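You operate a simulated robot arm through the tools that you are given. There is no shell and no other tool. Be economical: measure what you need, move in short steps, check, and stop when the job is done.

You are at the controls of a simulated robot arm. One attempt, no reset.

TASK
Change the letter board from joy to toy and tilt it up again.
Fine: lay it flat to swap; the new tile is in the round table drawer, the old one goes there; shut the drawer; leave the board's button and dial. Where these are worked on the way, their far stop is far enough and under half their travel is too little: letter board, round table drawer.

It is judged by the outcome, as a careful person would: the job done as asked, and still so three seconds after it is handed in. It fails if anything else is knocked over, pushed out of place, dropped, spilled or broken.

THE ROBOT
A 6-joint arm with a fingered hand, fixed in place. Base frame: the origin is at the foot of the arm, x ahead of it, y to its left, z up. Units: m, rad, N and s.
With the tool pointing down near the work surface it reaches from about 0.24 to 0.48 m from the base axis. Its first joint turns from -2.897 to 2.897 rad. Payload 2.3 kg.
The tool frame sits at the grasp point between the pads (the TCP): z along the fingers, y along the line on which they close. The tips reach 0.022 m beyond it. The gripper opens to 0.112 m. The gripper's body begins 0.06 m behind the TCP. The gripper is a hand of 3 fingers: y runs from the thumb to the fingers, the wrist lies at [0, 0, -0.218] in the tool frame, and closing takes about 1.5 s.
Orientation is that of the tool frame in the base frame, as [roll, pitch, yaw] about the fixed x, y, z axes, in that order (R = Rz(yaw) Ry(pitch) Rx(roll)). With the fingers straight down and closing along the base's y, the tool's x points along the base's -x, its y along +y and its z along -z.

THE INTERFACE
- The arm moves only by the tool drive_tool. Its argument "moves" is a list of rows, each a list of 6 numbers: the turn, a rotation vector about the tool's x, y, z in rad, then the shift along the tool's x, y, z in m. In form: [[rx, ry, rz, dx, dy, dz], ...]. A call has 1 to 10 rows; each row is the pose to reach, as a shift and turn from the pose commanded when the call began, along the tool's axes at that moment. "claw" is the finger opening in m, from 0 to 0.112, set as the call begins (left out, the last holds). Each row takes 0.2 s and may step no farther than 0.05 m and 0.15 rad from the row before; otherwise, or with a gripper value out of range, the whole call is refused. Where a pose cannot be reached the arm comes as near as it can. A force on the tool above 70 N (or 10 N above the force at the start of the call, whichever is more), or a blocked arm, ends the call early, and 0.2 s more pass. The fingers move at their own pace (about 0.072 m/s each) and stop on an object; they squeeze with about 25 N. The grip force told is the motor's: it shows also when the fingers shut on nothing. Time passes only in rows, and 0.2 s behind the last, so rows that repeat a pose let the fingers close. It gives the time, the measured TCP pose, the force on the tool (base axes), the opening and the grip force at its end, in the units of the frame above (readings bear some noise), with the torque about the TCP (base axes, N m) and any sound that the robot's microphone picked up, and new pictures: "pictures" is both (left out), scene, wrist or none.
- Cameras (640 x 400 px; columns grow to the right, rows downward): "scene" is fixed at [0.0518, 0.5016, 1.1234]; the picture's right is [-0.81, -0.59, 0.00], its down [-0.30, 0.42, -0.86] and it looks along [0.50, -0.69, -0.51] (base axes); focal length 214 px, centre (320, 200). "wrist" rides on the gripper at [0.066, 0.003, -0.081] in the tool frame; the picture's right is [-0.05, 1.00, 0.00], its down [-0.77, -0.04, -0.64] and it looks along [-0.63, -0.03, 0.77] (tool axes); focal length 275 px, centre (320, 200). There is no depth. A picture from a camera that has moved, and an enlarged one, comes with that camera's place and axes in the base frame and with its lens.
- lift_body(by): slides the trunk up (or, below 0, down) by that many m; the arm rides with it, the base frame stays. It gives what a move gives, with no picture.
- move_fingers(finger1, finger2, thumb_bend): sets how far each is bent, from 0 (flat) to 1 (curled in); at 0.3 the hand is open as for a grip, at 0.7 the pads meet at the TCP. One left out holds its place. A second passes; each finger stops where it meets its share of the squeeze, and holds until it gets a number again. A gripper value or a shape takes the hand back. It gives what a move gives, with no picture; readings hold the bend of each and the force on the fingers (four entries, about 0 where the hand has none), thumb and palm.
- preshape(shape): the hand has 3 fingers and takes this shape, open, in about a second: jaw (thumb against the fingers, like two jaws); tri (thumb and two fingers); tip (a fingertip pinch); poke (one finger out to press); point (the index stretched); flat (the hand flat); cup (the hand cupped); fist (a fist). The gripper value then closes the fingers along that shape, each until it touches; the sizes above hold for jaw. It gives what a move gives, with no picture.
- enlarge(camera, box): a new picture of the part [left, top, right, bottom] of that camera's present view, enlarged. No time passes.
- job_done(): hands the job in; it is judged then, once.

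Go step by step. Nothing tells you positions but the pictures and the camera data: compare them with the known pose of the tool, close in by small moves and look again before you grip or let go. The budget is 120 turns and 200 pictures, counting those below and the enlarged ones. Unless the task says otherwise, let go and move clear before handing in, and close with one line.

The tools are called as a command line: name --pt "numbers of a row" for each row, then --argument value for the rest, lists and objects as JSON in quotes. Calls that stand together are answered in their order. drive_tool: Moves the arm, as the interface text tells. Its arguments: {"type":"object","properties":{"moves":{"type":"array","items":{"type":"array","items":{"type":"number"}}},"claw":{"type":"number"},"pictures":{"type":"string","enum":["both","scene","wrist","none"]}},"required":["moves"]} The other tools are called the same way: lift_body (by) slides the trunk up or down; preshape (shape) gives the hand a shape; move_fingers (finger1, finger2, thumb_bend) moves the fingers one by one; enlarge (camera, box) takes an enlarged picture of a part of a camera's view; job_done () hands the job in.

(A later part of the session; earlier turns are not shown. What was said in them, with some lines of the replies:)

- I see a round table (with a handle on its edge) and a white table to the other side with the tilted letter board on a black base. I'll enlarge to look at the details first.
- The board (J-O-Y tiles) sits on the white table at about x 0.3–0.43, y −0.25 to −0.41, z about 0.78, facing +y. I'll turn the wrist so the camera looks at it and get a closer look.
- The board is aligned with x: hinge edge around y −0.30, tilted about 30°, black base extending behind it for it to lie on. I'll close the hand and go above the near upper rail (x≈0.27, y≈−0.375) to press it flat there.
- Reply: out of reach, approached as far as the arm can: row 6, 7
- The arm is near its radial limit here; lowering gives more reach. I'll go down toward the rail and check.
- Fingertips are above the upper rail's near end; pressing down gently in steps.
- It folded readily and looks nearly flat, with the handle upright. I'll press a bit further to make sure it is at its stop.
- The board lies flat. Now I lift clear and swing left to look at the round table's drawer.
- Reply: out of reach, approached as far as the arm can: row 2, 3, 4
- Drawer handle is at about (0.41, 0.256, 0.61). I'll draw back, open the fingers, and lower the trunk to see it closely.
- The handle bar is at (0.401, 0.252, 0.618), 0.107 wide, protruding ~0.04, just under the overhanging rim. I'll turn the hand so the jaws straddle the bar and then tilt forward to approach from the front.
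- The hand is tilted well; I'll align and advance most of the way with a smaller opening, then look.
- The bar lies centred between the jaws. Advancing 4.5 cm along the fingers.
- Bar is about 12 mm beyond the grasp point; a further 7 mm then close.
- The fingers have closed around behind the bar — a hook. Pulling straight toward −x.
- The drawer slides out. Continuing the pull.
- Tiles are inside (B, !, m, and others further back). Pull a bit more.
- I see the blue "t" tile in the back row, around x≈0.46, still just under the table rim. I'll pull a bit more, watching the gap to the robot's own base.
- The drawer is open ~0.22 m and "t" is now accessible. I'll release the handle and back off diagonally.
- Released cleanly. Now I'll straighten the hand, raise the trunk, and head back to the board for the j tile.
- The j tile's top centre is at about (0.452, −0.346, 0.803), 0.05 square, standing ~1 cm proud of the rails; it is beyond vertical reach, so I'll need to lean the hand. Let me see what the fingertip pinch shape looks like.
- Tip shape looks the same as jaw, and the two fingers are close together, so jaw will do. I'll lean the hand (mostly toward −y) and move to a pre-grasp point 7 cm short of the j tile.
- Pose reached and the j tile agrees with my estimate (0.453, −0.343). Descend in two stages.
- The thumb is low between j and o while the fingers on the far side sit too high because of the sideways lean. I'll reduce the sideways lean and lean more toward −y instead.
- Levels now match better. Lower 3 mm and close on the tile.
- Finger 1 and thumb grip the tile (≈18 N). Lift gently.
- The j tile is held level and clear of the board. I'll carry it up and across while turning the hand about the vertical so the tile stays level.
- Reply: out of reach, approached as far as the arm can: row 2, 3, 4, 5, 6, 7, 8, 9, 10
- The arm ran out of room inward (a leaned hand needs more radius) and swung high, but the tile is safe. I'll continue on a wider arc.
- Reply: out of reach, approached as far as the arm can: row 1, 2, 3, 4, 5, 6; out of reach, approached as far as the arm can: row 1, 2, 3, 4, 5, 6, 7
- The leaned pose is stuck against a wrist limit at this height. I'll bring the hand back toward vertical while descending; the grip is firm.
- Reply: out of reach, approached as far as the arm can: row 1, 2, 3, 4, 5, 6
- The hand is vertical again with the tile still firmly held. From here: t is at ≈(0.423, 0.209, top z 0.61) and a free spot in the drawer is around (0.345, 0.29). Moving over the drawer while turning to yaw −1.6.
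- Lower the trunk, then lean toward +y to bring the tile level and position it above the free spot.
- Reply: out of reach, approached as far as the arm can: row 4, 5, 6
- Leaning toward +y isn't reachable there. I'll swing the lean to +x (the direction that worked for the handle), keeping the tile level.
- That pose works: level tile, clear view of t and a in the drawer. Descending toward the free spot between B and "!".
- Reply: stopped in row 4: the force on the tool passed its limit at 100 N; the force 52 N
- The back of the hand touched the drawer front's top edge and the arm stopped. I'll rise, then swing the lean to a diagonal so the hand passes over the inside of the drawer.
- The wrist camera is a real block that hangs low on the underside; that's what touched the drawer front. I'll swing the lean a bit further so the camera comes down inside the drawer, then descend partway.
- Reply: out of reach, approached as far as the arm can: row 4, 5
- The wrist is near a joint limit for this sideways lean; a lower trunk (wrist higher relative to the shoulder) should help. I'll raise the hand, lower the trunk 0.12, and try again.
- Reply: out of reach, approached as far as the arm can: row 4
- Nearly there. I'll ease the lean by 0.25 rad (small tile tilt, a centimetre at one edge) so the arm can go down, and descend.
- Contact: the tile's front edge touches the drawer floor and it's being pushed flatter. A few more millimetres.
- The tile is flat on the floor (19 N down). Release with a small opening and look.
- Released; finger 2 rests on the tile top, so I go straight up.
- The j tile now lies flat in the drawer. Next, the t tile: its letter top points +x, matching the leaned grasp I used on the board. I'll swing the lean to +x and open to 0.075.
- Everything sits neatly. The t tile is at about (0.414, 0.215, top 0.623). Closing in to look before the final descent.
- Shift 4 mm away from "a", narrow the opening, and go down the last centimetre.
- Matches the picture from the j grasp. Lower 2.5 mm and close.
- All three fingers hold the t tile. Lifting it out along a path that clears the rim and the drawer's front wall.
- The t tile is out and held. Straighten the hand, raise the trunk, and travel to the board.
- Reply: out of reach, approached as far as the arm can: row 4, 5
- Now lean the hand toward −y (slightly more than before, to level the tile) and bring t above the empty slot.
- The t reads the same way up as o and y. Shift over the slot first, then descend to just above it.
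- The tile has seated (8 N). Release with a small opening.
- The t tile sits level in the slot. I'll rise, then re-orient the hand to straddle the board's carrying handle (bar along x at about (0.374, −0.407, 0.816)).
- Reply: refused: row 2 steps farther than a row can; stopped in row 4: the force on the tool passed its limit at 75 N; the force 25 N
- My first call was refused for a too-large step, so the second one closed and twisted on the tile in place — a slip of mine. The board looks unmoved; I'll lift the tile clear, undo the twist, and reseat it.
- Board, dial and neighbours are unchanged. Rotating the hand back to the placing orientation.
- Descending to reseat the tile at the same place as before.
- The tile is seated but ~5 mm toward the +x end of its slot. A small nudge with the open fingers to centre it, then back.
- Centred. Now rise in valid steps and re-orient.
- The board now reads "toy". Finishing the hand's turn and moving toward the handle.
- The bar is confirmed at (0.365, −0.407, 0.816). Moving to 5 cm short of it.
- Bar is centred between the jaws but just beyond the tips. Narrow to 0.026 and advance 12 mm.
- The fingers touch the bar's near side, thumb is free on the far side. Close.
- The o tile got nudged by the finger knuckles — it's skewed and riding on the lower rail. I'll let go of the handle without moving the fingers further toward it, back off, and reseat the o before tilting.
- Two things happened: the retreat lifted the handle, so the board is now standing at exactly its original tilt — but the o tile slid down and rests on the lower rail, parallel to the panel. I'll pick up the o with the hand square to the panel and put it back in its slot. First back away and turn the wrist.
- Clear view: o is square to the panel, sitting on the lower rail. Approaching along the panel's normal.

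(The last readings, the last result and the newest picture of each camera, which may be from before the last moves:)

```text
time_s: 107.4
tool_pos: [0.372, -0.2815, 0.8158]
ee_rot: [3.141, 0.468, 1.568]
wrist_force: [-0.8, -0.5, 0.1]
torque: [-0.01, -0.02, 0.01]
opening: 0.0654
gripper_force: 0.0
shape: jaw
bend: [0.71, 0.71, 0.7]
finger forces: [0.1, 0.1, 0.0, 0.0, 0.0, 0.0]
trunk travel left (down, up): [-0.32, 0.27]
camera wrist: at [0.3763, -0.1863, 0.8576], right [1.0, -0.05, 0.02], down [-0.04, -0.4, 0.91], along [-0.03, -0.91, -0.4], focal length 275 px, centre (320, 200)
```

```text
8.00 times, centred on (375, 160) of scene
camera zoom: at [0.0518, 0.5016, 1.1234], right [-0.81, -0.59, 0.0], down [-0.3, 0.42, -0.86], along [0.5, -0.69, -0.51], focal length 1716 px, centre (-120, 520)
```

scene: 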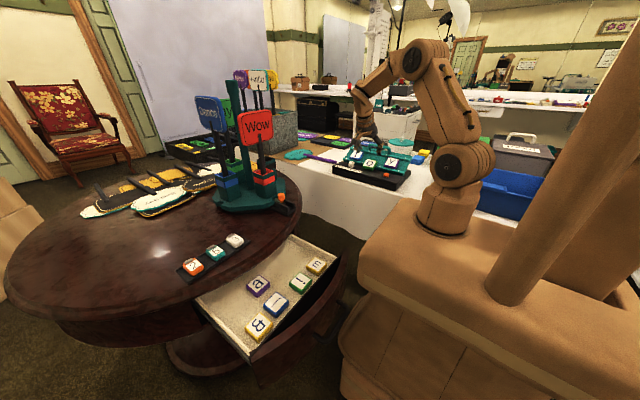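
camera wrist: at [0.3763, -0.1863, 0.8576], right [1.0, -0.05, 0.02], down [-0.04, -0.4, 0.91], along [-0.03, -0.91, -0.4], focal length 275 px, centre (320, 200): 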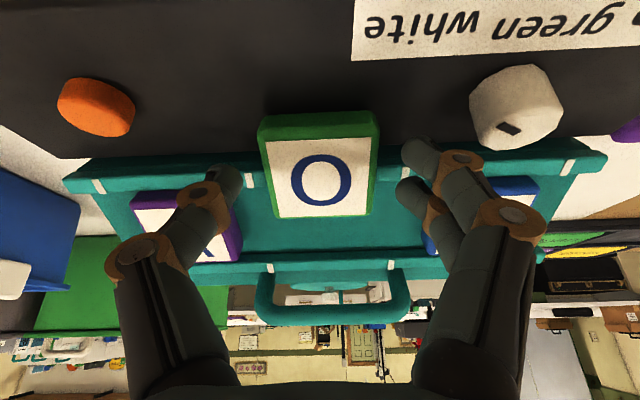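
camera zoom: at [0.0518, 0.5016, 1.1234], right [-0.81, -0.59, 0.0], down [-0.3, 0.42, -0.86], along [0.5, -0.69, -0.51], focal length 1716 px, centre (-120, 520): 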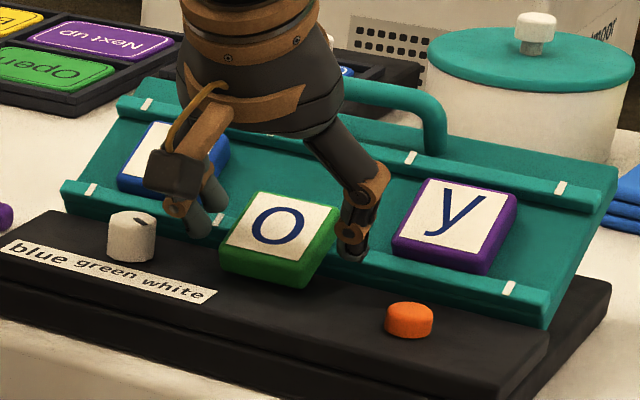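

Fingers straddle o. Close gently.

drive_tool --pt "0 0 0 0 0 0.002" --pt "0 0 0 0 0 0.002" --pt "0 0 0 0 0 0.002" --pt "0 0 0 0 0 0.002" --pt "0 0 0 0 0 0.002" --claw 0.03 --pictures "wrist"

enlarge --camera "scene" --box '[335, 135, 415, 185]'

```text
time_s: 108.6
tool_pos: [0.3724, -0.2822, 0.8141]
ee_rot: [3.141, 0.468, 1.568]
wrist_force: [-0.1, 0.1, -0.5]
torque: [0.01, -0.01, 0.04]
opening: 0.0417
gripper_force: 24.8
shape: jaw
bend: [0.74, 0.74, 0.7]
finger forces: [11.5, 11.4, 0.0, 0.0, 22.8, 0.0]
trunk travel left (down, up): [-0.32, 0.27]
camera wrist: at [0.3762, -0.1871, 0.8563], right [1.0, -0.05, 0.02], down [-0.04, -0.4, 0.91], along [-0.03, -0.91, -0.4], focal length 275 px, centre (320, 200)
```

wrist: 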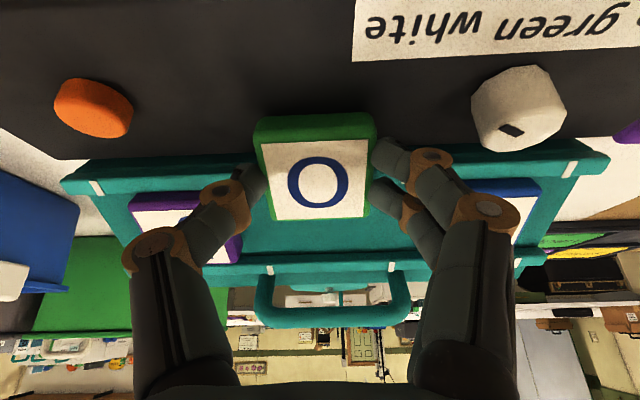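

```text
8.00 times, centred on (375, 160) of scene
camera zoom: at [0.0518, 0.5016, 1.1234], right [-0.81, -0.59, 0.0], down [-0.3, 0.42, -0.86], along [0.5, -0.69, -0.51], focal length 1716 px, centre (-120, 520)
```

zoom: 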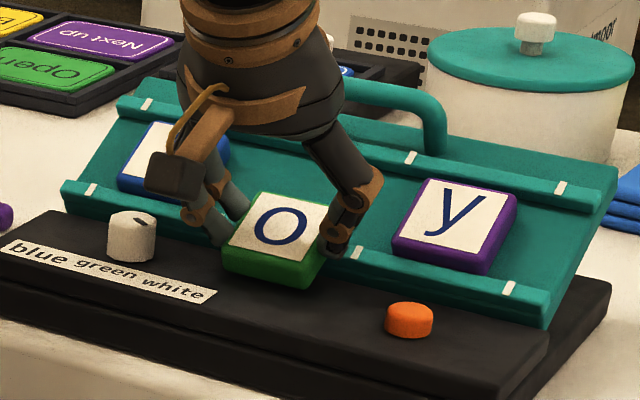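

Solid three-finger grip. Lift off along the normal, move ~3 cm up-slope, and lower toward the slot.

drive_tool --pt "0 0 0 0 0 -0.01" --pt "0 0 0 0 0.001 -0.022" --pt "0 0 0 -0.015 0.002 -0.022" --pt "0 0 0 -0.0305 0.003 -0.022" --pt "0 0 0 -0.0305 0.003 -0.008"

enlarge --camera "scene" --box '[335, 135, 415, 185]'

```text
time_s: 109.8
tool_pos: [0.3774, -0.3076, 0.833]
ee_rot: [-3.14, 0.467, 1.569]
wrist_force: [-0.8, 0.8, -0.2]
torque: [-0.02, -0.03, 0.02]
opening: 0.0415
gripper_force: 24.9
shape: jaw
bend: [0.74, 0.74, 0.7]
finger forces: [11.5, 11.4, 0.0, 0.1, 22.7, 0.0]
trunk travel left (down, up): [-0.32, 0.27]
camera wrist: at [0.3806, -0.2123, 0.876], right [1.0, -0.04, 0.02], down [-0.04, -0.4, 0.92], along [-0.03, -0.91, -0.4], focal length 275 px, centre (320, 200)
```

scene: 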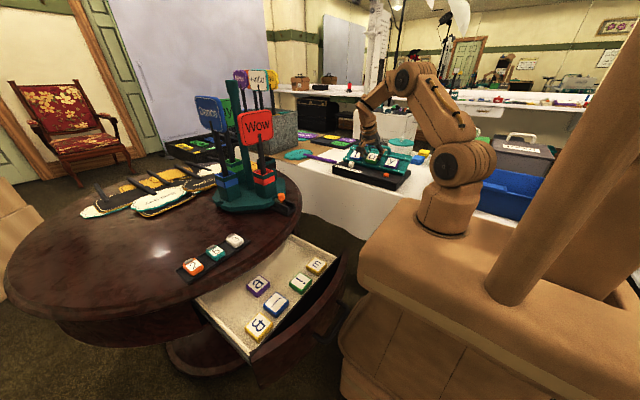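
wrist: 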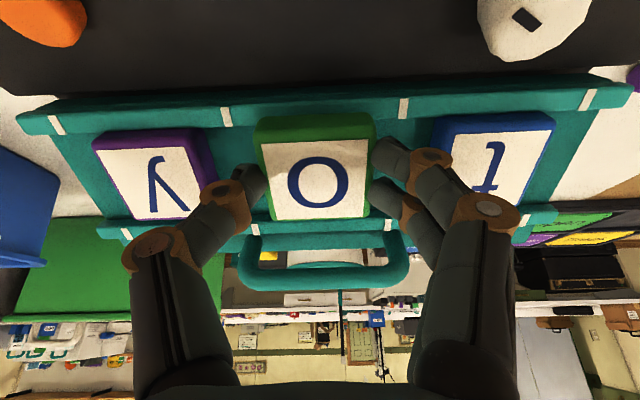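

```text
8.00 times, centred on (375, 160) of scene
camera zoom: at [0.0518, 0.5016, 1.1234], right [-0.81, -0.59, 0.0], down [-0.3, 0.42, -0.86], along [0.5, -0.69, -0.51], focal length 1716 px, centre (-120, 520)
```

zoom: 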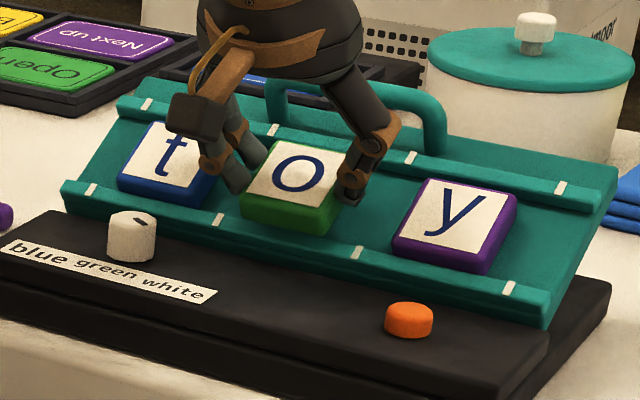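

drive_tool --pt "0 0 0 0 -0.001 0.005" --pt "0 0 0 0 -0.0015 0.0095" --pictures "wrist"

enlarge --camera "scene" --box '[335, 135, 415, 185]'

```text
time_s: 110.4
tool_pos: [0.3729, -0.3106, 0.8267]
ee_rot: [3.14, 0.469, 1.566]
wrist_force: [1.0, 1.7, 5.7]
torque: [0.07, -0.03, -0.02]
opening: 0.042
gripper_force: 24.6
shape: jaw
bend: [0.74, 0.74, 0.7]
finger forces: [13.0, 11.9, 0.1, 0.0, 23.8, 0.0]
trunk travel left (down, up): [-0.32, 0.27]
camera wrist: at [0.3772, -0.2158, 0.8683], right [1.0, -0.05, 0.02], down [-0.04, -0.4, 0.92], along [-0.03, -0.92, -0.4], focal length 275 px, centre (320, 200)
```

wrist: 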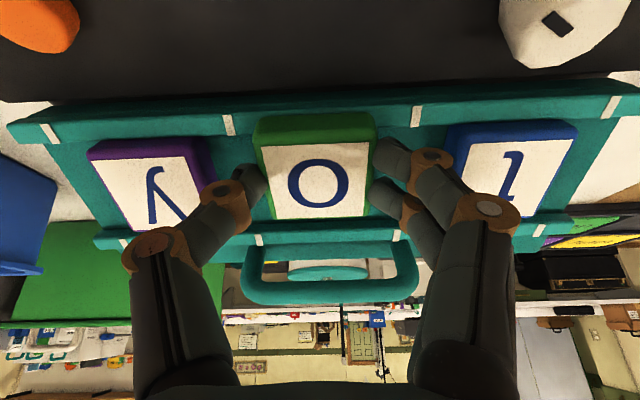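

```text
8.00 times, centred on (375, 160) of scene
camera zoom: at [0.0518, 0.5016, 1.1234], right [-0.81, -0.59, 0.0], down [-0.3, 0.42, -0.86], along [0.5, -0.69, -0.51], focal length 1716 px, centre (-120, 520)
```

zoom: 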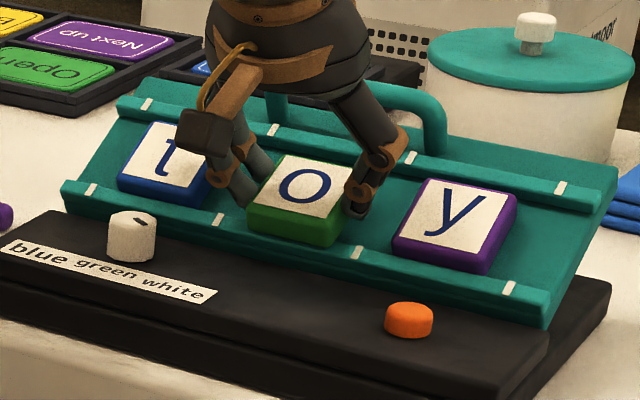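

Light contact, probably the lower rail's edge. Raise slightly, shift 5 mm up-slope and 3 mm +x, then lower again.

drive_tool --pt "0 0 0 -0.002 0.001 -0.004" --pt "0 0 0 -0.0055 0.003 -0.003" --pt "0 0 0 -0.0055 0.003 0.003" --pictures "wrist"

enlarge --camera "scene" --box '[335, 135, 415, 185]'

```text
time_s: 111.2
tool_pos: [0.3754, -0.318, 0.8269]
ee_rot: [3.137, 0.469, 1.566]
wrist_force: [0.2, 1.6, 12.5]
torque: [0.09, 0.01, -0.02]
opening: 0.0422
gripper_force: 24.9
shape: jaw
bend: [0.74, 0.73, 0.7]
finger forces: [14.2, 11.6, 0.1, 0.0, 25.4, 0.0]
trunk travel left (down, up): [-0.32, 0.27]
camera wrist: at [0.3799, -0.222, 0.8687], right [1.0, -0.04, 0.02], down [-0.04, -0.4, 0.92], along [-0.03, -0.92, -0.4], focal length 275 px, centre (320, 200)
```

wrist: 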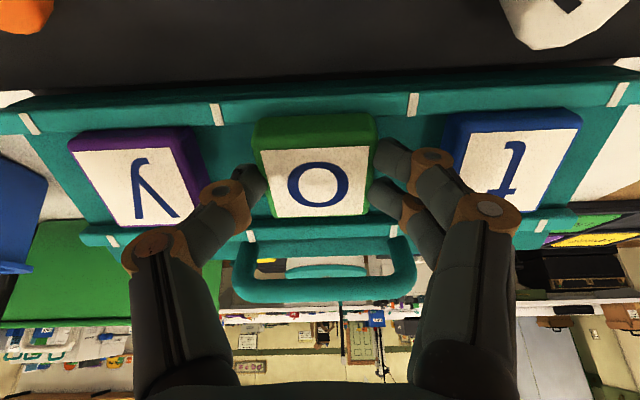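

```text
8.00 times, centred on (375, 160) of scene
camera zoom: at [0.0518, 0.5016, 1.1234], right [-0.81, -0.59, 0.0], down [-0.3, 0.42, -0.86], along [0.5, -0.69, -0.51], focal length 1716 px, centre (-120, 520)
```

zoom: 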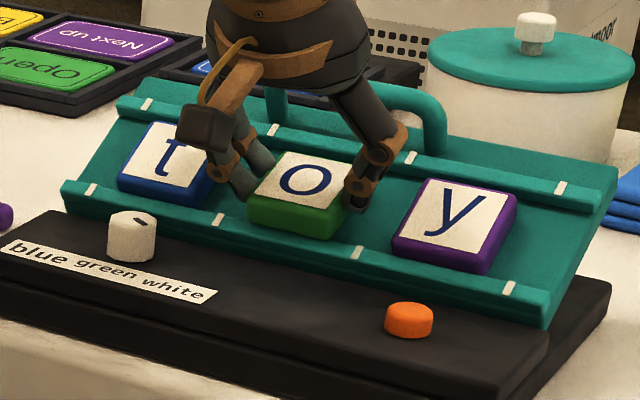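

Still catching the lower rail; another 6 mm up-slope.

drive_tool --pt "0 0 0 -0.002 0 -0.005" --pt "0 0 0 -0.0065 0 -0.005" --pt "0 0 0 -0.0065 0 0.001" --pictures "wrist"

enlarge --camera "scene" --box '[335, 135, 415, 185]'

```text
time_s: 112.0
tool_pos: [0.3765, -0.3243, 0.8285]
ee_rot: [3.14, 0.467, 1.569]
wrist_force: [0.2, -0.3, -0.1]
torque: [-0.02, -0.01, 0.0]
opening: 0.042
gripper_force: 25.2
shape: jaw
bend: [0.74, 0.74, 0.7]
finger forces: [12.6, 11.9, 0.0, 0.0, 24.1, 0.1]
trunk travel left (down, up): [-0.32, 0.27]
camera wrist: at [0.3808, -0.2285, 0.8702], right [1.0, -0.05, 0.02], down [-0.04, -0.4, 0.92], along [-0.03, -0.91, -0.4], focal length 275 px, centre (320, 200)
```

wrist: 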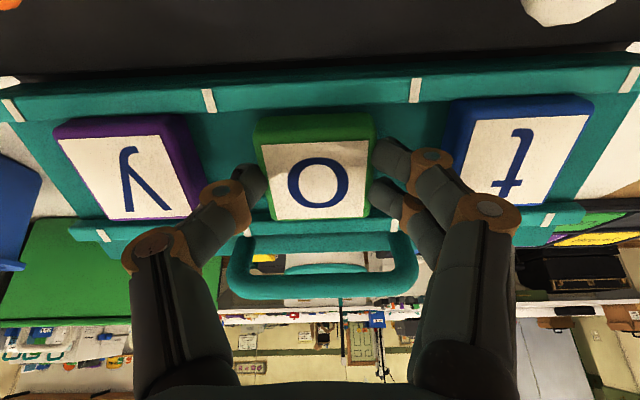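

```text
8.00 times, centred on (375, 160) of scene
camera zoom: at [0.0518, 0.5016, 1.1234], right [-0.81, -0.59, 0.0], down [-0.3, 0.42, -0.86], along [0.5, -0.69, -0.51], focal length 1716 px, centre (-120, 520)
```

zoom: 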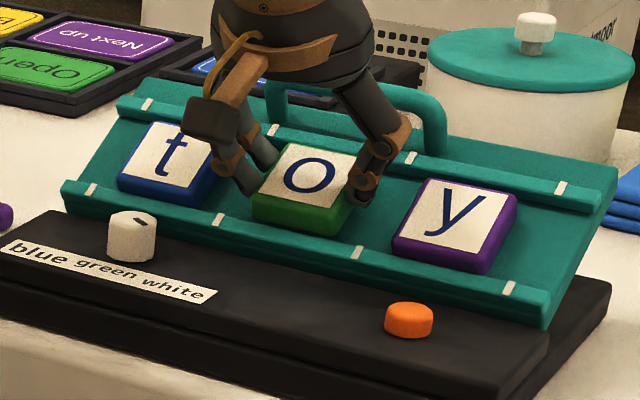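

drive_tool --pt "0 0 0 0 0 0.003" --pt "0 0 0 0 0 0.006" --pictures "wrist"

enlarge --camera "scene" --box '[335, 135, 415, 185]'

```text
time_s: 112.6
tool_pos: [0.375, -0.3282, 0.8214]
ee_rot: [3.14, 0.468, 1.567]
wrist_force: [0.6, -4.5, 3.5]
torque: [-0.08, 0.02, 0.04]
opening: 0.0422
gripper_force: 25.2
shape: jaw
bend: [0.74, 0.74, 0.7]
finger forces: [12.0, 12.4, 0.1, 0.0, 24.2, 0.0]
trunk travel left (down, up): [-0.32, 0.27]
camera wrist: at [0.3795, -0.2328, 0.864], right [1.0, -0.05, 0.02], down [-0.04, -0.4, 0.92], along [-0.03, -0.91, -0.4], focal length 275 px, centre (320, 200)
```

wrist: 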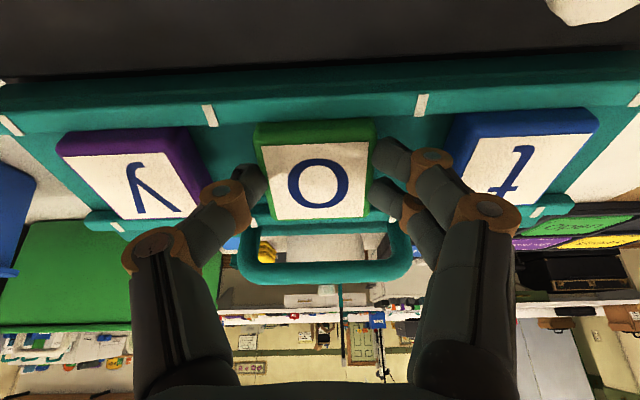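

```text
8.00 times, centred on (375, 160) of scene
camera zoom: at [0.0518, 0.5016, 1.1234], right [-0.81, -0.59, 0.0], down [-0.3, 0.42, -0.86], along [0.5, -0.69, -0.51], focal length 1716 px, centre (-120, 520)
```

zoom: 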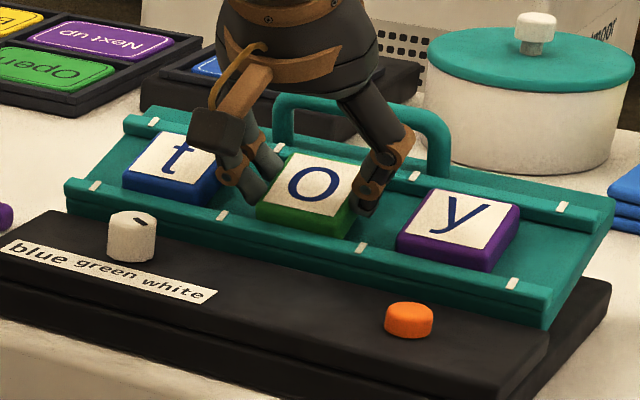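

The o is down in line with t and y (the panel gave slightly under it). Release.

drive_tool --pt "0 0 0 0 0 0" --pt "0 0 0 0 0 0" --pt "0 0 0 0 0 0" --pt "0 0 0 0 0 0" --claw 0.06 --pictures "wrist"

enlarge --camera "scene" --box '[335, 135, 415, 185]'

```text
time_s: 113.6
tool_pos: [0.3768, -0.3267, 0.821]
ee_rot: [3.141, 0.468, 1.568]
wrist_force: [-0.9, -0.7, -0.9]
torque: [0.0, -0.02, -0.02]
opening: 0.0591
gripper_force: 0.1
shape: jaw
bend: [0.72, 0.72, 0.7]
finger forces: [0.1, 0.0, 0.0, 0.0, 0.1, 0.0]
trunk travel left (down, up): [-0.32, 0.27]
camera wrist: at [0.3799, -0.2317, 0.8638], right [1.0, -0.05, 0.02], down [-0.04, -0.4, 0.91], along [-0.03, -0.91, -0.4], focal length 275 px, centre (320, 200)
```

wrist: 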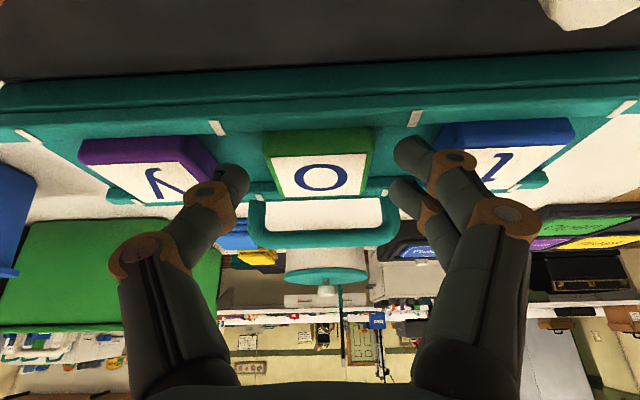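

```text
8.00 times, centred on (375, 160) of scene
camera zoom: at [0.0518, 0.5016, 1.1234], right [-0.81, -0.59, 0.0], down [-0.3, 0.42, -0.86], along [0.5, -0.69, -0.51], focal length 1716 px, centre (-120, 520)
```

zoom: 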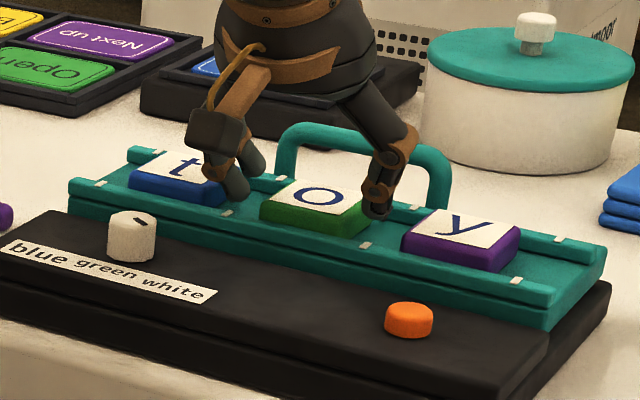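

The panel settled flat with o properly in its slot. Backing out along the normal.

drive_tool --pt "0 0 0 0 0 -0.02" --pt "0 0 0 0 0 -0.05" --pt "0 0 0 0 0 -0.09" --pictures "wrist"

enlarge --camera "scene" --box '[335, 135, 415, 185]'

```text
time_s: 114.4
tool_pos: [0.376, -0.2867, 0.9041]
ee_rot: [-3.142, 0.468, 1.568]
wrist_force: [-0.6, -0.4, 0.0]
torque: [0.03, -0.01, -0.02]
opening: 0.0595
gripper_force: 0.0
shape: jaw
bend: [0.72, 0.72, 0.7]
finger forces: [0.0, 0.1, 0.1, 0.0, 0.1, 0.1]
trunk travel left (down, up): [-0.32, 0.27]
camera wrist: at [0.3793, -0.1916, 0.9462], right [1.0, -0.05, 0.02], down [-0.04, -0.4, 0.91], along [-0.03, -0.91, -0.4], focal length 275 px, centre (320, 200)
```

wrist: 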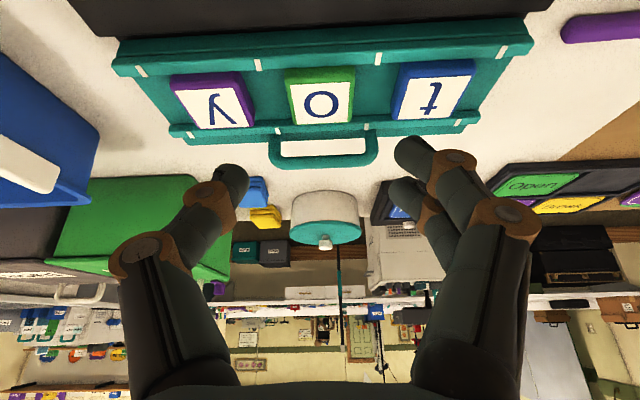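

```text
8.00 times, centred on (375, 160) of scene
camera zoom: at [0.0518, 0.5016, 1.1234], right [-0.81, -0.59, 0.0], down [-0.3, 0.42, -0.86], along [0.5, -0.69, -0.51], focal length 1716 px, centre (-120, 520)
```

zoom: 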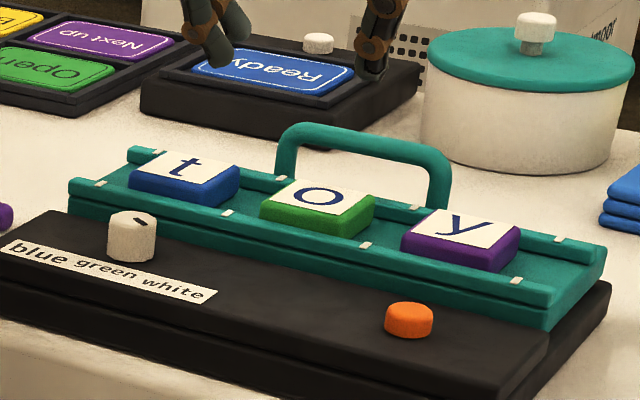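

The board reads "toy" with all three seated. To lift the handle without brushing the tiles I'll use a different hand attitude: lean toward +x with jaws closing straight along y. Turning the wrist (pictures are getting scarce, so I'll move by numbers).

drive_tool --pt "-0.0677 -0.0037 -0.1257 -0.009 -0.002 -0.018" --pt "-0.1355 -0.0075 -0.2515 -0.017 -0.005 -0.022" --pt "-0.2032 -0.0112 -0.3772 -0.025 -0.009 -0.02" --pt "-0.2709 -0.0149 -0.5029 -0.033 -0.013 -0.016" --pt "-0.3386 -0.0186 -0.6286 -0.041 -0.017 -0.012" --pt "-0.4064 -0.0224 -0.7544 -0.049 -0.021 -0.007" --pt "-0.4741 -0.0261 -0.8801 -0.057 -0.025 -0.002" --pt "-0.5418 -0.0298 -1.0058 -0.065 -0.029 0.003" --pt "-0.6095 -0.0335 -1.1315 -0.072 -0.033 0.007" --pt "-0.6773 -0.0373 -1.2573 -0.0768 -0.036 0.0097" --pictures "none"

```text
time_s: 116.6
tool_pos: [0.3476, -0.3564, 0.9296]
ee_rot: [3.139, 0.514, 2.988]
wrist_force: [-1.0, 0.7, 0.2]
torque: [0.0, 0.01, 0.01]
opening: 0.0594
gripper_force: 0.0
shape: jaw
bend: [0.72, 0.72, 0.7]
finger forces: [0.1, 0.1, 0.0, 0.0, 0.0, 0.1]
out of reach, approached as far as the arm can: row 10
trunk travel left (down, up): [-0.32, 0.27]
```

drive_tool --pt "-0.037 0 -0.066 0.008 -0.024 0.027" --pt "-0.075 0 -0.133 0.0162 -0.0472 0.054" --claw 0.034 --pictures "wrist"

```text
time_s: 117.2
tool_pos: [0.4018, -0.3575, 0.8747]
ee_rot: [-3.136, 0.501, 3.101]
wrist_force: [0.2, 0.5, 0.1]
torque: [-0.01, 0.01, 0.02]
opening: 0.0344
gripper_force: 0.0
shape: jaw
bend: [0.73, 0.73, 0.7]
finger forces: [0.0, 0.0, 0.0, 0.0, 0.0, 0.1]
out of reach, approached as far as the arm can: row 1, 2
trunk travel left (down, up): [-0.32, 0.27]
camera wrist: at [0.3058, -0.3496, 0.9145], right [0.08, 1.0, 0.02], down [0.37, -0.05, 0.93], along [0.93, -0.07, -0.37], focal length 275 px, centre (320, 200)
```

wrist: 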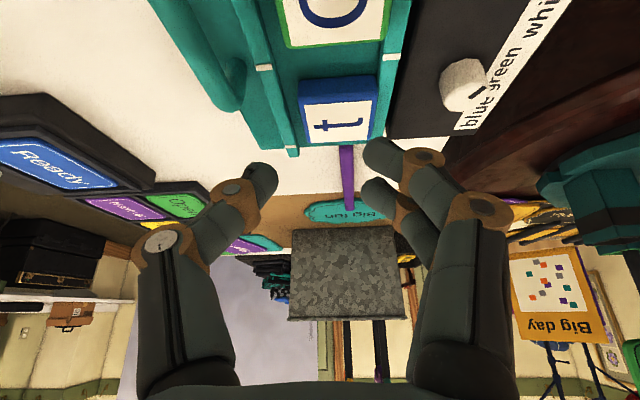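

Pure +x lean isn't reachable out there; I'll use a blended lean (mostly +x, slightly −y), which is nearer radial.

drive_tool --pt "0.058 0.046 -0.042 0.0155 -0.0105 -0.018" --pt "0.115 0.092 -0.084 0.038 -0.026 -0.025" --pt "0.173 0.138 -0.1267 0.0619 -0.0422 -0.0165" --claw 0.028 --pictures "wrist"

```text
time_s: 118.0
tool_pos: [0.3472, -0.3857, 0.8575]
ee_rot: [-2.911, 0.345, -3.073]
wrist_force: [0.7, 0.0, -1.1]
torque: [0.04, -0.02, 0.02]
opening: 0.0282
gripper_force: 0.1
shape: jaw
bend: [0.73, 0.73, 0.7]
finger forces: [0.0, 0.0, 0.0, 0.0, 0.0, 0.0]
out of reach, approached as far as the arm can: row 1, 2, 3
trunk travel left (down, up): [-0.32, 0.27]
camera wrist: at [0.258, -0.3705, 0.9087], right [0.05, 0.98, -0.2], down [0.51, 0.15, 0.85], along [0.86, -0.15, -0.49], focal length 275 px, centre (320, 200)
```

wrist: 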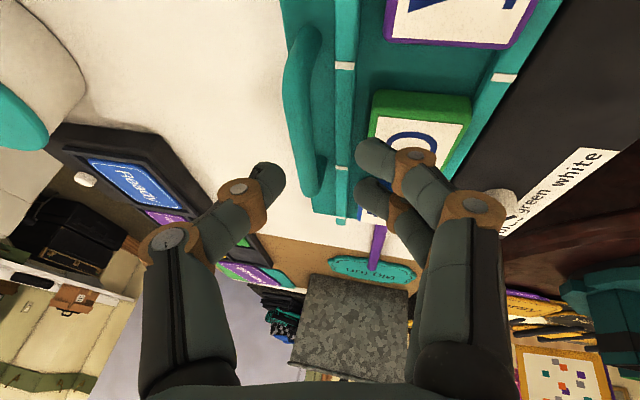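

Close. The bar is at y ≈ −0.406; shift over it and go down with a 0.028 opening.

drive_tool --pt "0 0 0 0.002 -0.0134 0.008" --pt "0 0 0 0.004 -0.0134 0.024" --pt "0 0 0 0.006 -0.0134 0.038" --pictures "wrist"

```text
time_s: 118.8
tool_pos: [0.3599, -0.4032, 0.8241]
ee_rot: [-2.91, 0.345, -3.072]
wrist_force: [0.0, -0.9, 0.6]
torque: [0.01, 0.0, 0.0]
opening: 0.0285
gripper_force: 0.0
shape: jaw
bend: [0.73, 0.73, 0.7]
finger forces: [0.0, 0.1, 0.0, 0.0, 0.0, 0.0]
out of reach, approached as far as the arm can: row 1, 2, 3
trunk travel left (down, up): [-0.32, 0.27]
camera wrist: at [0.2708, -0.3881, 0.8752], right [0.05, 0.98, -0.2], down [0.5, 0.15, 0.85], along [0.86, -0.14, -0.49], focal length 275 px, centre (320, 200)
```

wrist: 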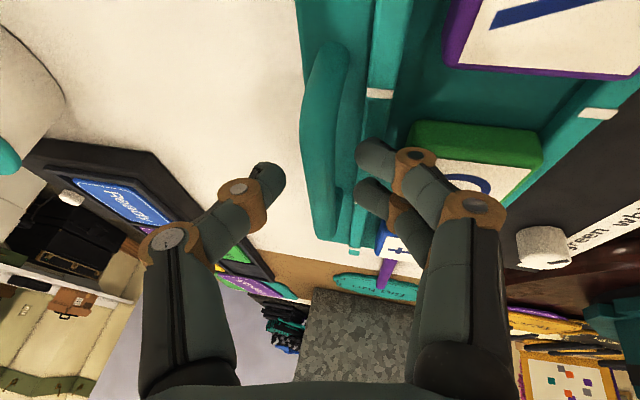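

Jaws straddle the bar and the tiles are untouched. Another 3 mm, then close on the bar.

drive_tool --pt "0 0 0 0 0 0.003" --pt "0 0 0 0 0 0.003" --pt "0 0 0 0 0 0.003" --pt "0 0 0 0 0 0.003" --pt "0 0 0 0 0 0.003" --claw 0 --pictures "wrist"

```text
time_s: 120.0
tool_pos: [0.3623, -0.4027, 0.8224]
ee_rot: [-2.911, 0.346, -3.068]
wrist_force: [-1.6, 2.0, -3.8]
torque: [-0.03, 0.0, -0.01]
opening: 0.0001
gripper_force: 25.0
shape: jaw
bend: [0.68, 0.71, 0.74]
finger forces: [4.2, 0.1, 0.0, 0.0, 0.3, 0.1]
trunk travel left (down, up): [-0.32, 0.27]
camera wrist: at [0.2731, -0.3878, 0.8724], right [0.05, 0.98, -0.2], down [0.5, 0.15, 0.85], along [0.86, -0.14, -0.48], focal length 275 px, centre (320, 200)
```

wrist: 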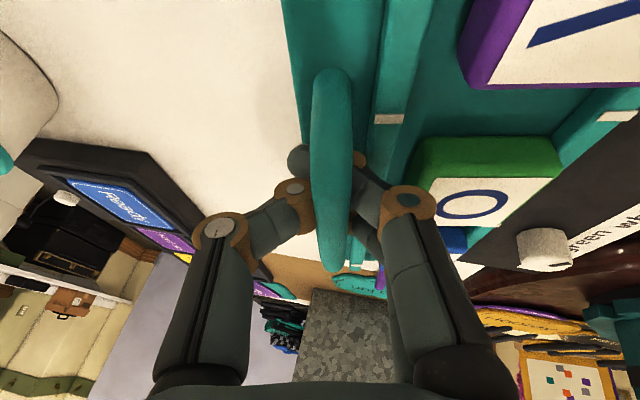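

The fingers are hooked around the bar with the tiles untouched. Lifting along the arc of the hinge.

drive_tool --pt "0 0 0 -0.0031 0.0013 -0.0087" --pt "0 0 0 -0.0063 0.0027 -0.0173" --pt "0 0 0 -0.0094 0.0054 -0.0257" --pt "0 0 0 -0.0124 0.0081 -0.034" --pt "0 0 0 -0.0152 0.0121 -0.0419" --pt "0 0 0 -0.0181 0.0161 -0.0498" --pt "0 0 0 -0.0197 0.0191 -0.0543" --pt "0 0 0 -0.0213 0.0221 -0.0587" --pictures "none"

enlarge --camera "scene" --box '[335, 135, 415, 185]'

```text
time_s: 121.2
tool_pos: [0.3623, -0.3817, 0.8505]
ee_rot: [-2.938, 0.332, -3.07]
wrist_force: [2.5, 17.4, -34.5]
torque: [-0.51, 0.11, -0.1]
opening: 0.0
gripper_force: 25.2
shape: jaw
bend: [0.68, 0.67, 0.74]
finger forces: [38.8, 27.0, 0.0, 0.1, 20.5, 0.0]
trunk travel left (down, up): [-0.32, 0.27]
stopped in row 6: the force on the tool passed its limit at 76 N (the readings are from after the stop); the commanded pose is now the measured one
```

```text
8.00 times, centred on (375, 160) of scene
camera zoom: at [0.0518, 0.5016, 1.1234], right [-0.81, -0.59, 0.0], down [-0.3, 0.42, -0.86], along [0.5, -0.69, -0.51], focal length 1716 px, centre (-120, 520)
```

zoom: 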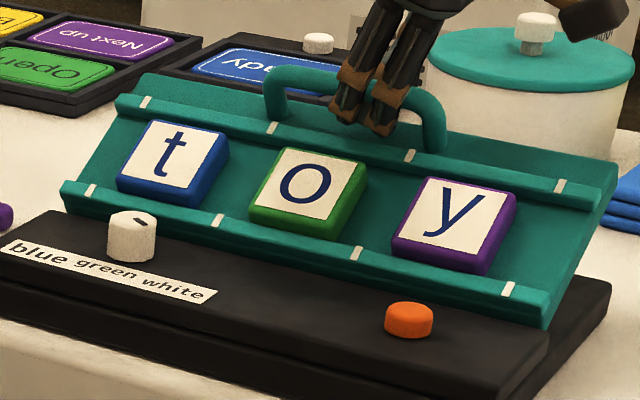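

The board is up at its stop and reads "toy". Relax the pull, open clear of the bar, and check.

drive_tool --pt "0 0 0 0.001 -0.001 0.004" --pt "0 0 0 0.001 -0.001 0.004" --pt "0 0 0 0.001 -0.001 0.004" --pictures "none"

drive_tool --pt "0 0 0 0 0 0" --pt "0 0 0 0 -0.004 0" --pt "0 0 0 0 -0.008 0" --pt "0 0 0 0 -0.01 0" --pt "0 0 0 0 -0.01 0" --claw 0.04 --pictures "wrist"

```text
time_s: 122.0
tool_pos: [0.3627, -0.3836, 0.8514]
ee_rot: [-2.928, 0.337, -3.068]
wrist_force: [-3.4, 25.7, -35.8]
torque: [-0.38, 0.26, -0.09]
opening: 0.0
gripper_force: 25.4
shape: jaw
bend: [0.67, 0.67, 0.74]
finger forces: [40.9, 28.9, 0.0, 0.0, 20.8, 0.0]
trunk travel left (down, up): [-0.32, 0.27]
```

```text
time_s: 123.2
tool_pos: [0.3598, -0.394, 0.8532]
ee_rot: [-2.921, 0.341, -3.072]
wrist_force: [0.8, -0.9, 2.9]
torque: [0.03, 0.03, -0.01]
opening: 0.0391
gripper_force: 0.0
shape: jaw
bend: [0.74, 0.73, 0.7]
finger forces: [3.0, 0.1, 0.0, 0.0, 0.0, 0.0]
trunk travel left (down, up): [-0.32, 0.27]
camera wrist: at [0.2721, -0.3801, 0.9067], right [0.05, 0.98, -0.19], down [0.51, 0.14, 0.85], along [0.86, -0.14, -0.49], focal length 275 px, centre (320, 200)
```

wrist: 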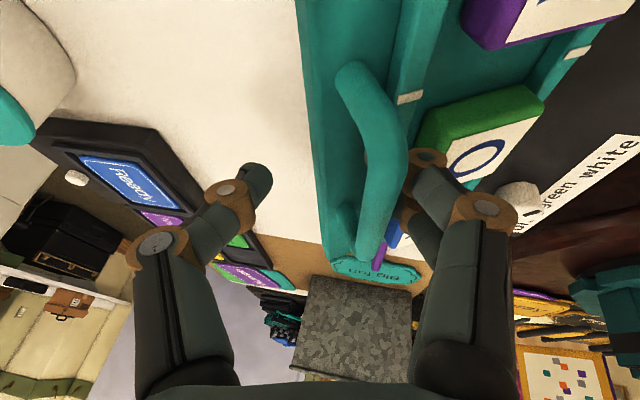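

Released and the panel stays up. Back the fingers straight out along the panel's normal so they touch neither bar nor tiles.

drive_tool --pt "0 0 0 0 0.003 0" --pt "0 0 0 -0.0048 0.0075 -0.0134" --pt "0 0 0 -0.0113 0.0136 -0.0312" --pt "0 0 0 -0.0194 0.0212 -0.0534" --pt "0 0 0 -0.0323 0.0333 -0.089" --pictures "none"

enlarge --camera "scene" --box '[335, 135, 415, 185]'

```text
time_s: 124.4
tool_pos: [0.3622, -0.343, 0.9412]
ee_rot: [-2.927, 0.342, -3.066]
wrist_force: [-0.2, -0.3, -0.1]
torque: [0.0, 0.0, -0.02]
opening: 0.0399
gripper_force: 0.0
shape: jaw
bend: [0.73, 0.73, 0.7]
finger forces: [0.0, 0.0, 0.0, 0.1, 0.0, 0.0]
trunk travel left (down, up): [-0.32, 0.27]
```

```text
8.00 times, centred on (375, 160) of scene
camera zoom: at [0.0518, 0.5016, 1.1234], right [-0.81, -0.59, 0.0], down [-0.3, 0.42, -0.86], along [0.5, -0.69, -0.51], focal length 1716 px, centre (-120, 520)
```

zoom: 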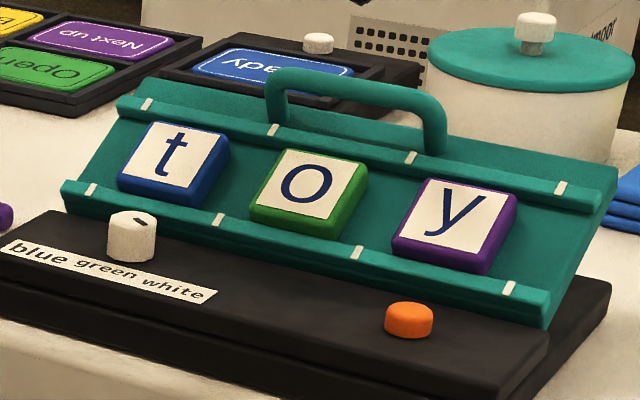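

The board stands at its original tilt reading "toy", button and dial untouched. Now the drawer: straighten the hand, close the fist, and travel left.

drive_tool --pt "-0.07 0.116 0.01 0.0114 0.022 -0.02" --pt "-0.142 0.232 0.02 0.0227 0.044 -0.04" --pt "-0.213 0.348 0.03 0.034 0.0665 -0.0605" --pt "-0.213 0.348 0.03 0.0454 0.0885 -0.0806" --claw 0 --pictures "none"

```text
time_s: 125.4
tool_pos: [0.2892, -0.2349, 0.9773]
ee_rot: [3.134, -0.002, -3.135]
wrist_force: [0.5, 0.5, -0.1]
torque: [-0.01, -0.03, -0.04]
opening: 0.0
gripper_force: 25.2
shape: jaw
bend: [0.67, 0.67, 0.75]
finger forces: [0.0, 0.0, 0.0, 0.1, 0.0, 0.0]
out of reach, approached as far as the arm can: row 2, 3, 4
trunk travel left (down, up): [-0.32, 0.27]
```

drive_tool --pt "0 0 0 0 0.045 0" --pt "0 0 0 0 0.09 0" --pt "0 0 0 0 0.135 0" --pt "0 0 0 0 0.18 0" --pt "0 0 0 0.005 0.225 0" --pt "0 0 0 0.01 0.27 0" --pt "0 0 0 0.025 0.315 0" --pt "0 0 0 0.045 0.36 0" --pt "0 0 0 0.07 0.4 0" --pt "0 0 0 0.09 0.44 0" --pictures "none"

```text
time_s: 127.6
tool_pos: [0.1915, 0.2029, 0.9844]
ee_rot: [3.13, 0.0, -3.134]
wrist_force: [-0.8, 0.5, -0.3]
torque: [-0.04, -0.03, 0.01]
opening: 0.0001
gripper_force: 25.1
shape: jaw
bend: [0.67, 0.67, 0.75]
finger forces: [0.1, 0.0, 0.0, 0.0, 0.1, 0.0]
trunk travel left (down, up): [-0.32, 0.27]
```

drive_tool --pt "0 0 0 0.03 0.016 0" --pt "0 0 0 0.06 0.032 0" --pt "0 0 0 0.0865 0.047 0" --pictures "none"

lift_body --by -0.22

```text
time_s: 128.4
tool_pos: [0.1052, 0.248, 0.9861]
ee_rot: [3.13, -0.002, -3.133]
wrist_force: [0.7, -0.3, 0.1]
torque: [-0.03, -0.01, 0.04]
opening: 0.0002
gripper_force: 25.1
shape: jaw
bend: [0.67, 0.67, 0.75]
finger forces: [0.0, 0.0, 0.0, 0.0, 0.0, 0.0]
trunk travel left (down, up): [-0.32, 0.27]
```

```text
time_s: 130.7
tool_pos: [0.1068, 0.2482, 0.7645]
ee_rot: [3.131, -0.002, -3.133]
wrist_force: [-0.3, -0.1, -0.7]
torque: [0.0, -0.01, 0.0]
opening: 0.0
gripper_force: 25.2
shape: jaw
bend: [0.67, 0.67, 0.75]
finger forces: [0.0, 0.0, 0.1, 0.1, 0.0, 0.1]
trunk travel left (down, up): [-0.1, 0.49]
```

drive_tool --pt "0 0 0 0 0 0.045" --pt "0 0 0 0 0 0.09" --pt "0 0 0 0 0 0.14" --pictures "none"

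enlarge --camera "scene" --box '[200, 220, 400, 345]'

```text
time_s: 131.5
tool_pos: [0.1051, 0.2473, 0.6256]
ee_rot: [3.131, -0.003, -3.133]
wrist_force: [0.2, -0.2, -0.4]
torque: [-0.03, 0.03, -0.03]
opening: 0.0002
gripper_force: 25.2
shape: jaw
bend: [0.67, 0.67, 0.75]
finger forces: [0.1, 0.0, 0.1, 0.0, 0.0, 0.1]
trunk travel left (down, up): [-0.1, 0.49]
```

```text
3.20 times, centred on (300, 282) of scene
camera zoom: at [0.0518, 0.5016, 1.1234], right [-0.81, -0.59, 0.0], down [-0.3, 0.42, -0.86], along [0.5, -0.69, -0.51], focal length 686 px, centre (384, -64)
```

zoom: 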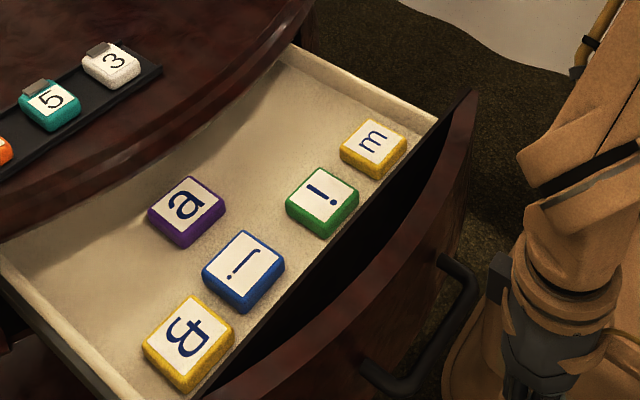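

The fist is behind the handle bar. Pushing the drawer in slowly.

drive_tool --pt "0 0 0 -0.02 0.002 0.004" --pt "0 0 0 -0.04 0.002 0.006" --pt "0 0 0 -0.06 0.002 0.006" --pt "0 0 0 -0.08 0.002 0.006" --pt "0 0 0 -0.1 0.002 0.006" --pt "0 0 0 -0.12 0.002 0.006" --pt "0 0 0 -0.14 0.002 0.006" --pt "0 0 0 -0.16 0.002 0.006" --pt "0 0 0 -0.18 0.002 0.006" --pt "0 0 0 -0.2 0.002 0.006" --pictures "none"

```text
time_s: 133.7
tool_pos: [0.306, 0.2511, 0.6182]
ee_rot: [3.131, -0.002, -3.132]
wrist_force: [-0.6, 0.5, 0.1]
torque: [-0.03, -0.03, -0.01]
opening: 0.0
gripper_force: 25.1
shape: jaw
bend: [0.67, 0.67, 0.75]
finger forces: [0.0, 0.1, 0.0, 0.0, 0.0, 0.1]
trunk travel left (down, up): [-0.1, 0.49]
```

drive_tool --pt "0 0 0 -0.015 0 0" --pt "0 0 0 -0.03 0 0" --pt "0 0 0 -0.045 0 0" --pt "0 0 0 -0.058 0 0" --pt "0 0 0 -0.068 0 0" --pictures "none"

enlarge --camera "scene" --box '[160, 200, 360, 325]'

```text
time_s: 134.9
tool_pos: [0.3742, 0.2527, 0.6197]
ee_rot: [3.13, -0.002, -3.133]
wrist_force: [-0.2, -0.2, 0.0]
torque: [0.0, 0.01, 0.03]
opening: 0.0
gripper_force: 24.7
shape: jaw
bend: [0.67, 0.67, 0.75]
finger forces: [0.0, 0.1, 0.0, 0.0, 0.0, 0.0]
trunk travel left (down, up): [-0.1, 0.49]
```

```text
3.20 times, centred on (260, 262) of scene
camera zoom: at [0.0518, 0.5016, 1.1234], right [-0.81, -0.59, 0.0], down [-0.3, 0.42, -0.86], along [0.5, -0.69, -0.51], focal length 686 px, centre (512, 0)
```

zoom: 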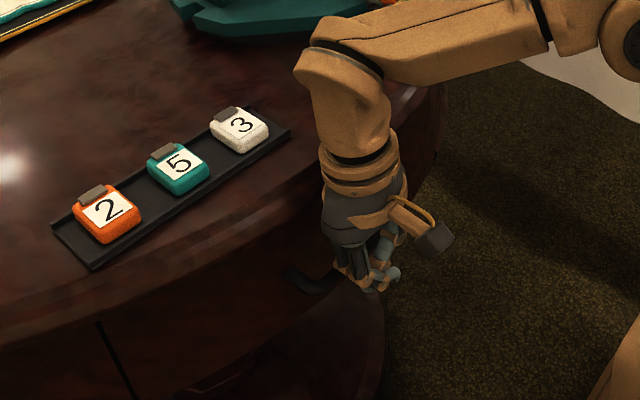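

Nearly shut. Push in small steps until it meets the stop.

drive_tool --pt "0 0 0 -0.004 0 0" --pt "0 0 0 -0.008 0 0" --pt "0 0 0 -0.012 0 0" --pictures "none"

```text
time_s: 135.7
tool_pos: [0.3794, 0.2544, 0.6194]
ee_rot: [3.132, -0.007, -3.134]
wrist_force: [-58.1, -3.9, -7.7]
torque: [-0.07, 0.12, 0.32]
opening: 0.0
gripper_force: 25.1
shape: jaw
bend: [0.67, 0.66, 0.75]
finger forces: [0.0, 61.5, 0.0, 0.0, 0.1, 0.0]
trunk travel left (down, up): [-0.1, 0.49]
```

Firm stop at 58 N: the drawer is shut. Backing away and up.

drive_tool --pt "0 0 0 0.02 0 0" --pt "0 0 0 0.06 0 0" --pt "0 0 0 0.1 0 -0.01" --pt "0 0 0 0.12 0 -0.05" --pt "0 0 0 0.12 0 -0.09" --pt "0 0 0 0.12 0 -0.135" --claw 0.03 --pictures "scene"

```text
time_s: 137.1
tool_pos: [0.2666, 0.2505, 0.7557]
ee_rot: [3.131, 0.001, -3.133]
wrist_force: [0.2, -0.2, -0.3]
torque: [-0.01, 0.0, 0.02]
opening: 0.0299
gripper_force: 0.0
shape: jaw
bend: [0.73, 0.73, 0.7]
finger forces: [0.0, 0.0, 0.1, 0.0, 0.0, 0.0]
trunk travel left (down, up): [-0.1, 0.49]
```

scene: 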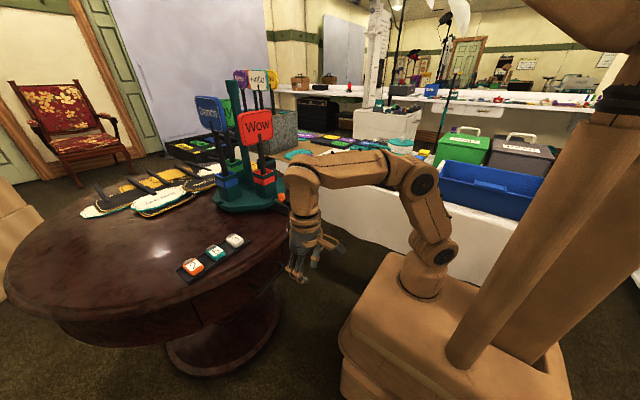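

The drawer is flush in the round table, the hand is clear, and the board was last seen tilted up and reading "toy". Nothing has come near it since then, so I'm handing in.

job_done

```text
The job is handed in.
```

The board now reads "toy" and is tilted up again; the j tile is in the round table drawer, and the drawer is shut. The o tile was knocked out of its slot along the way and put back, and the button and dial looked unchanged.
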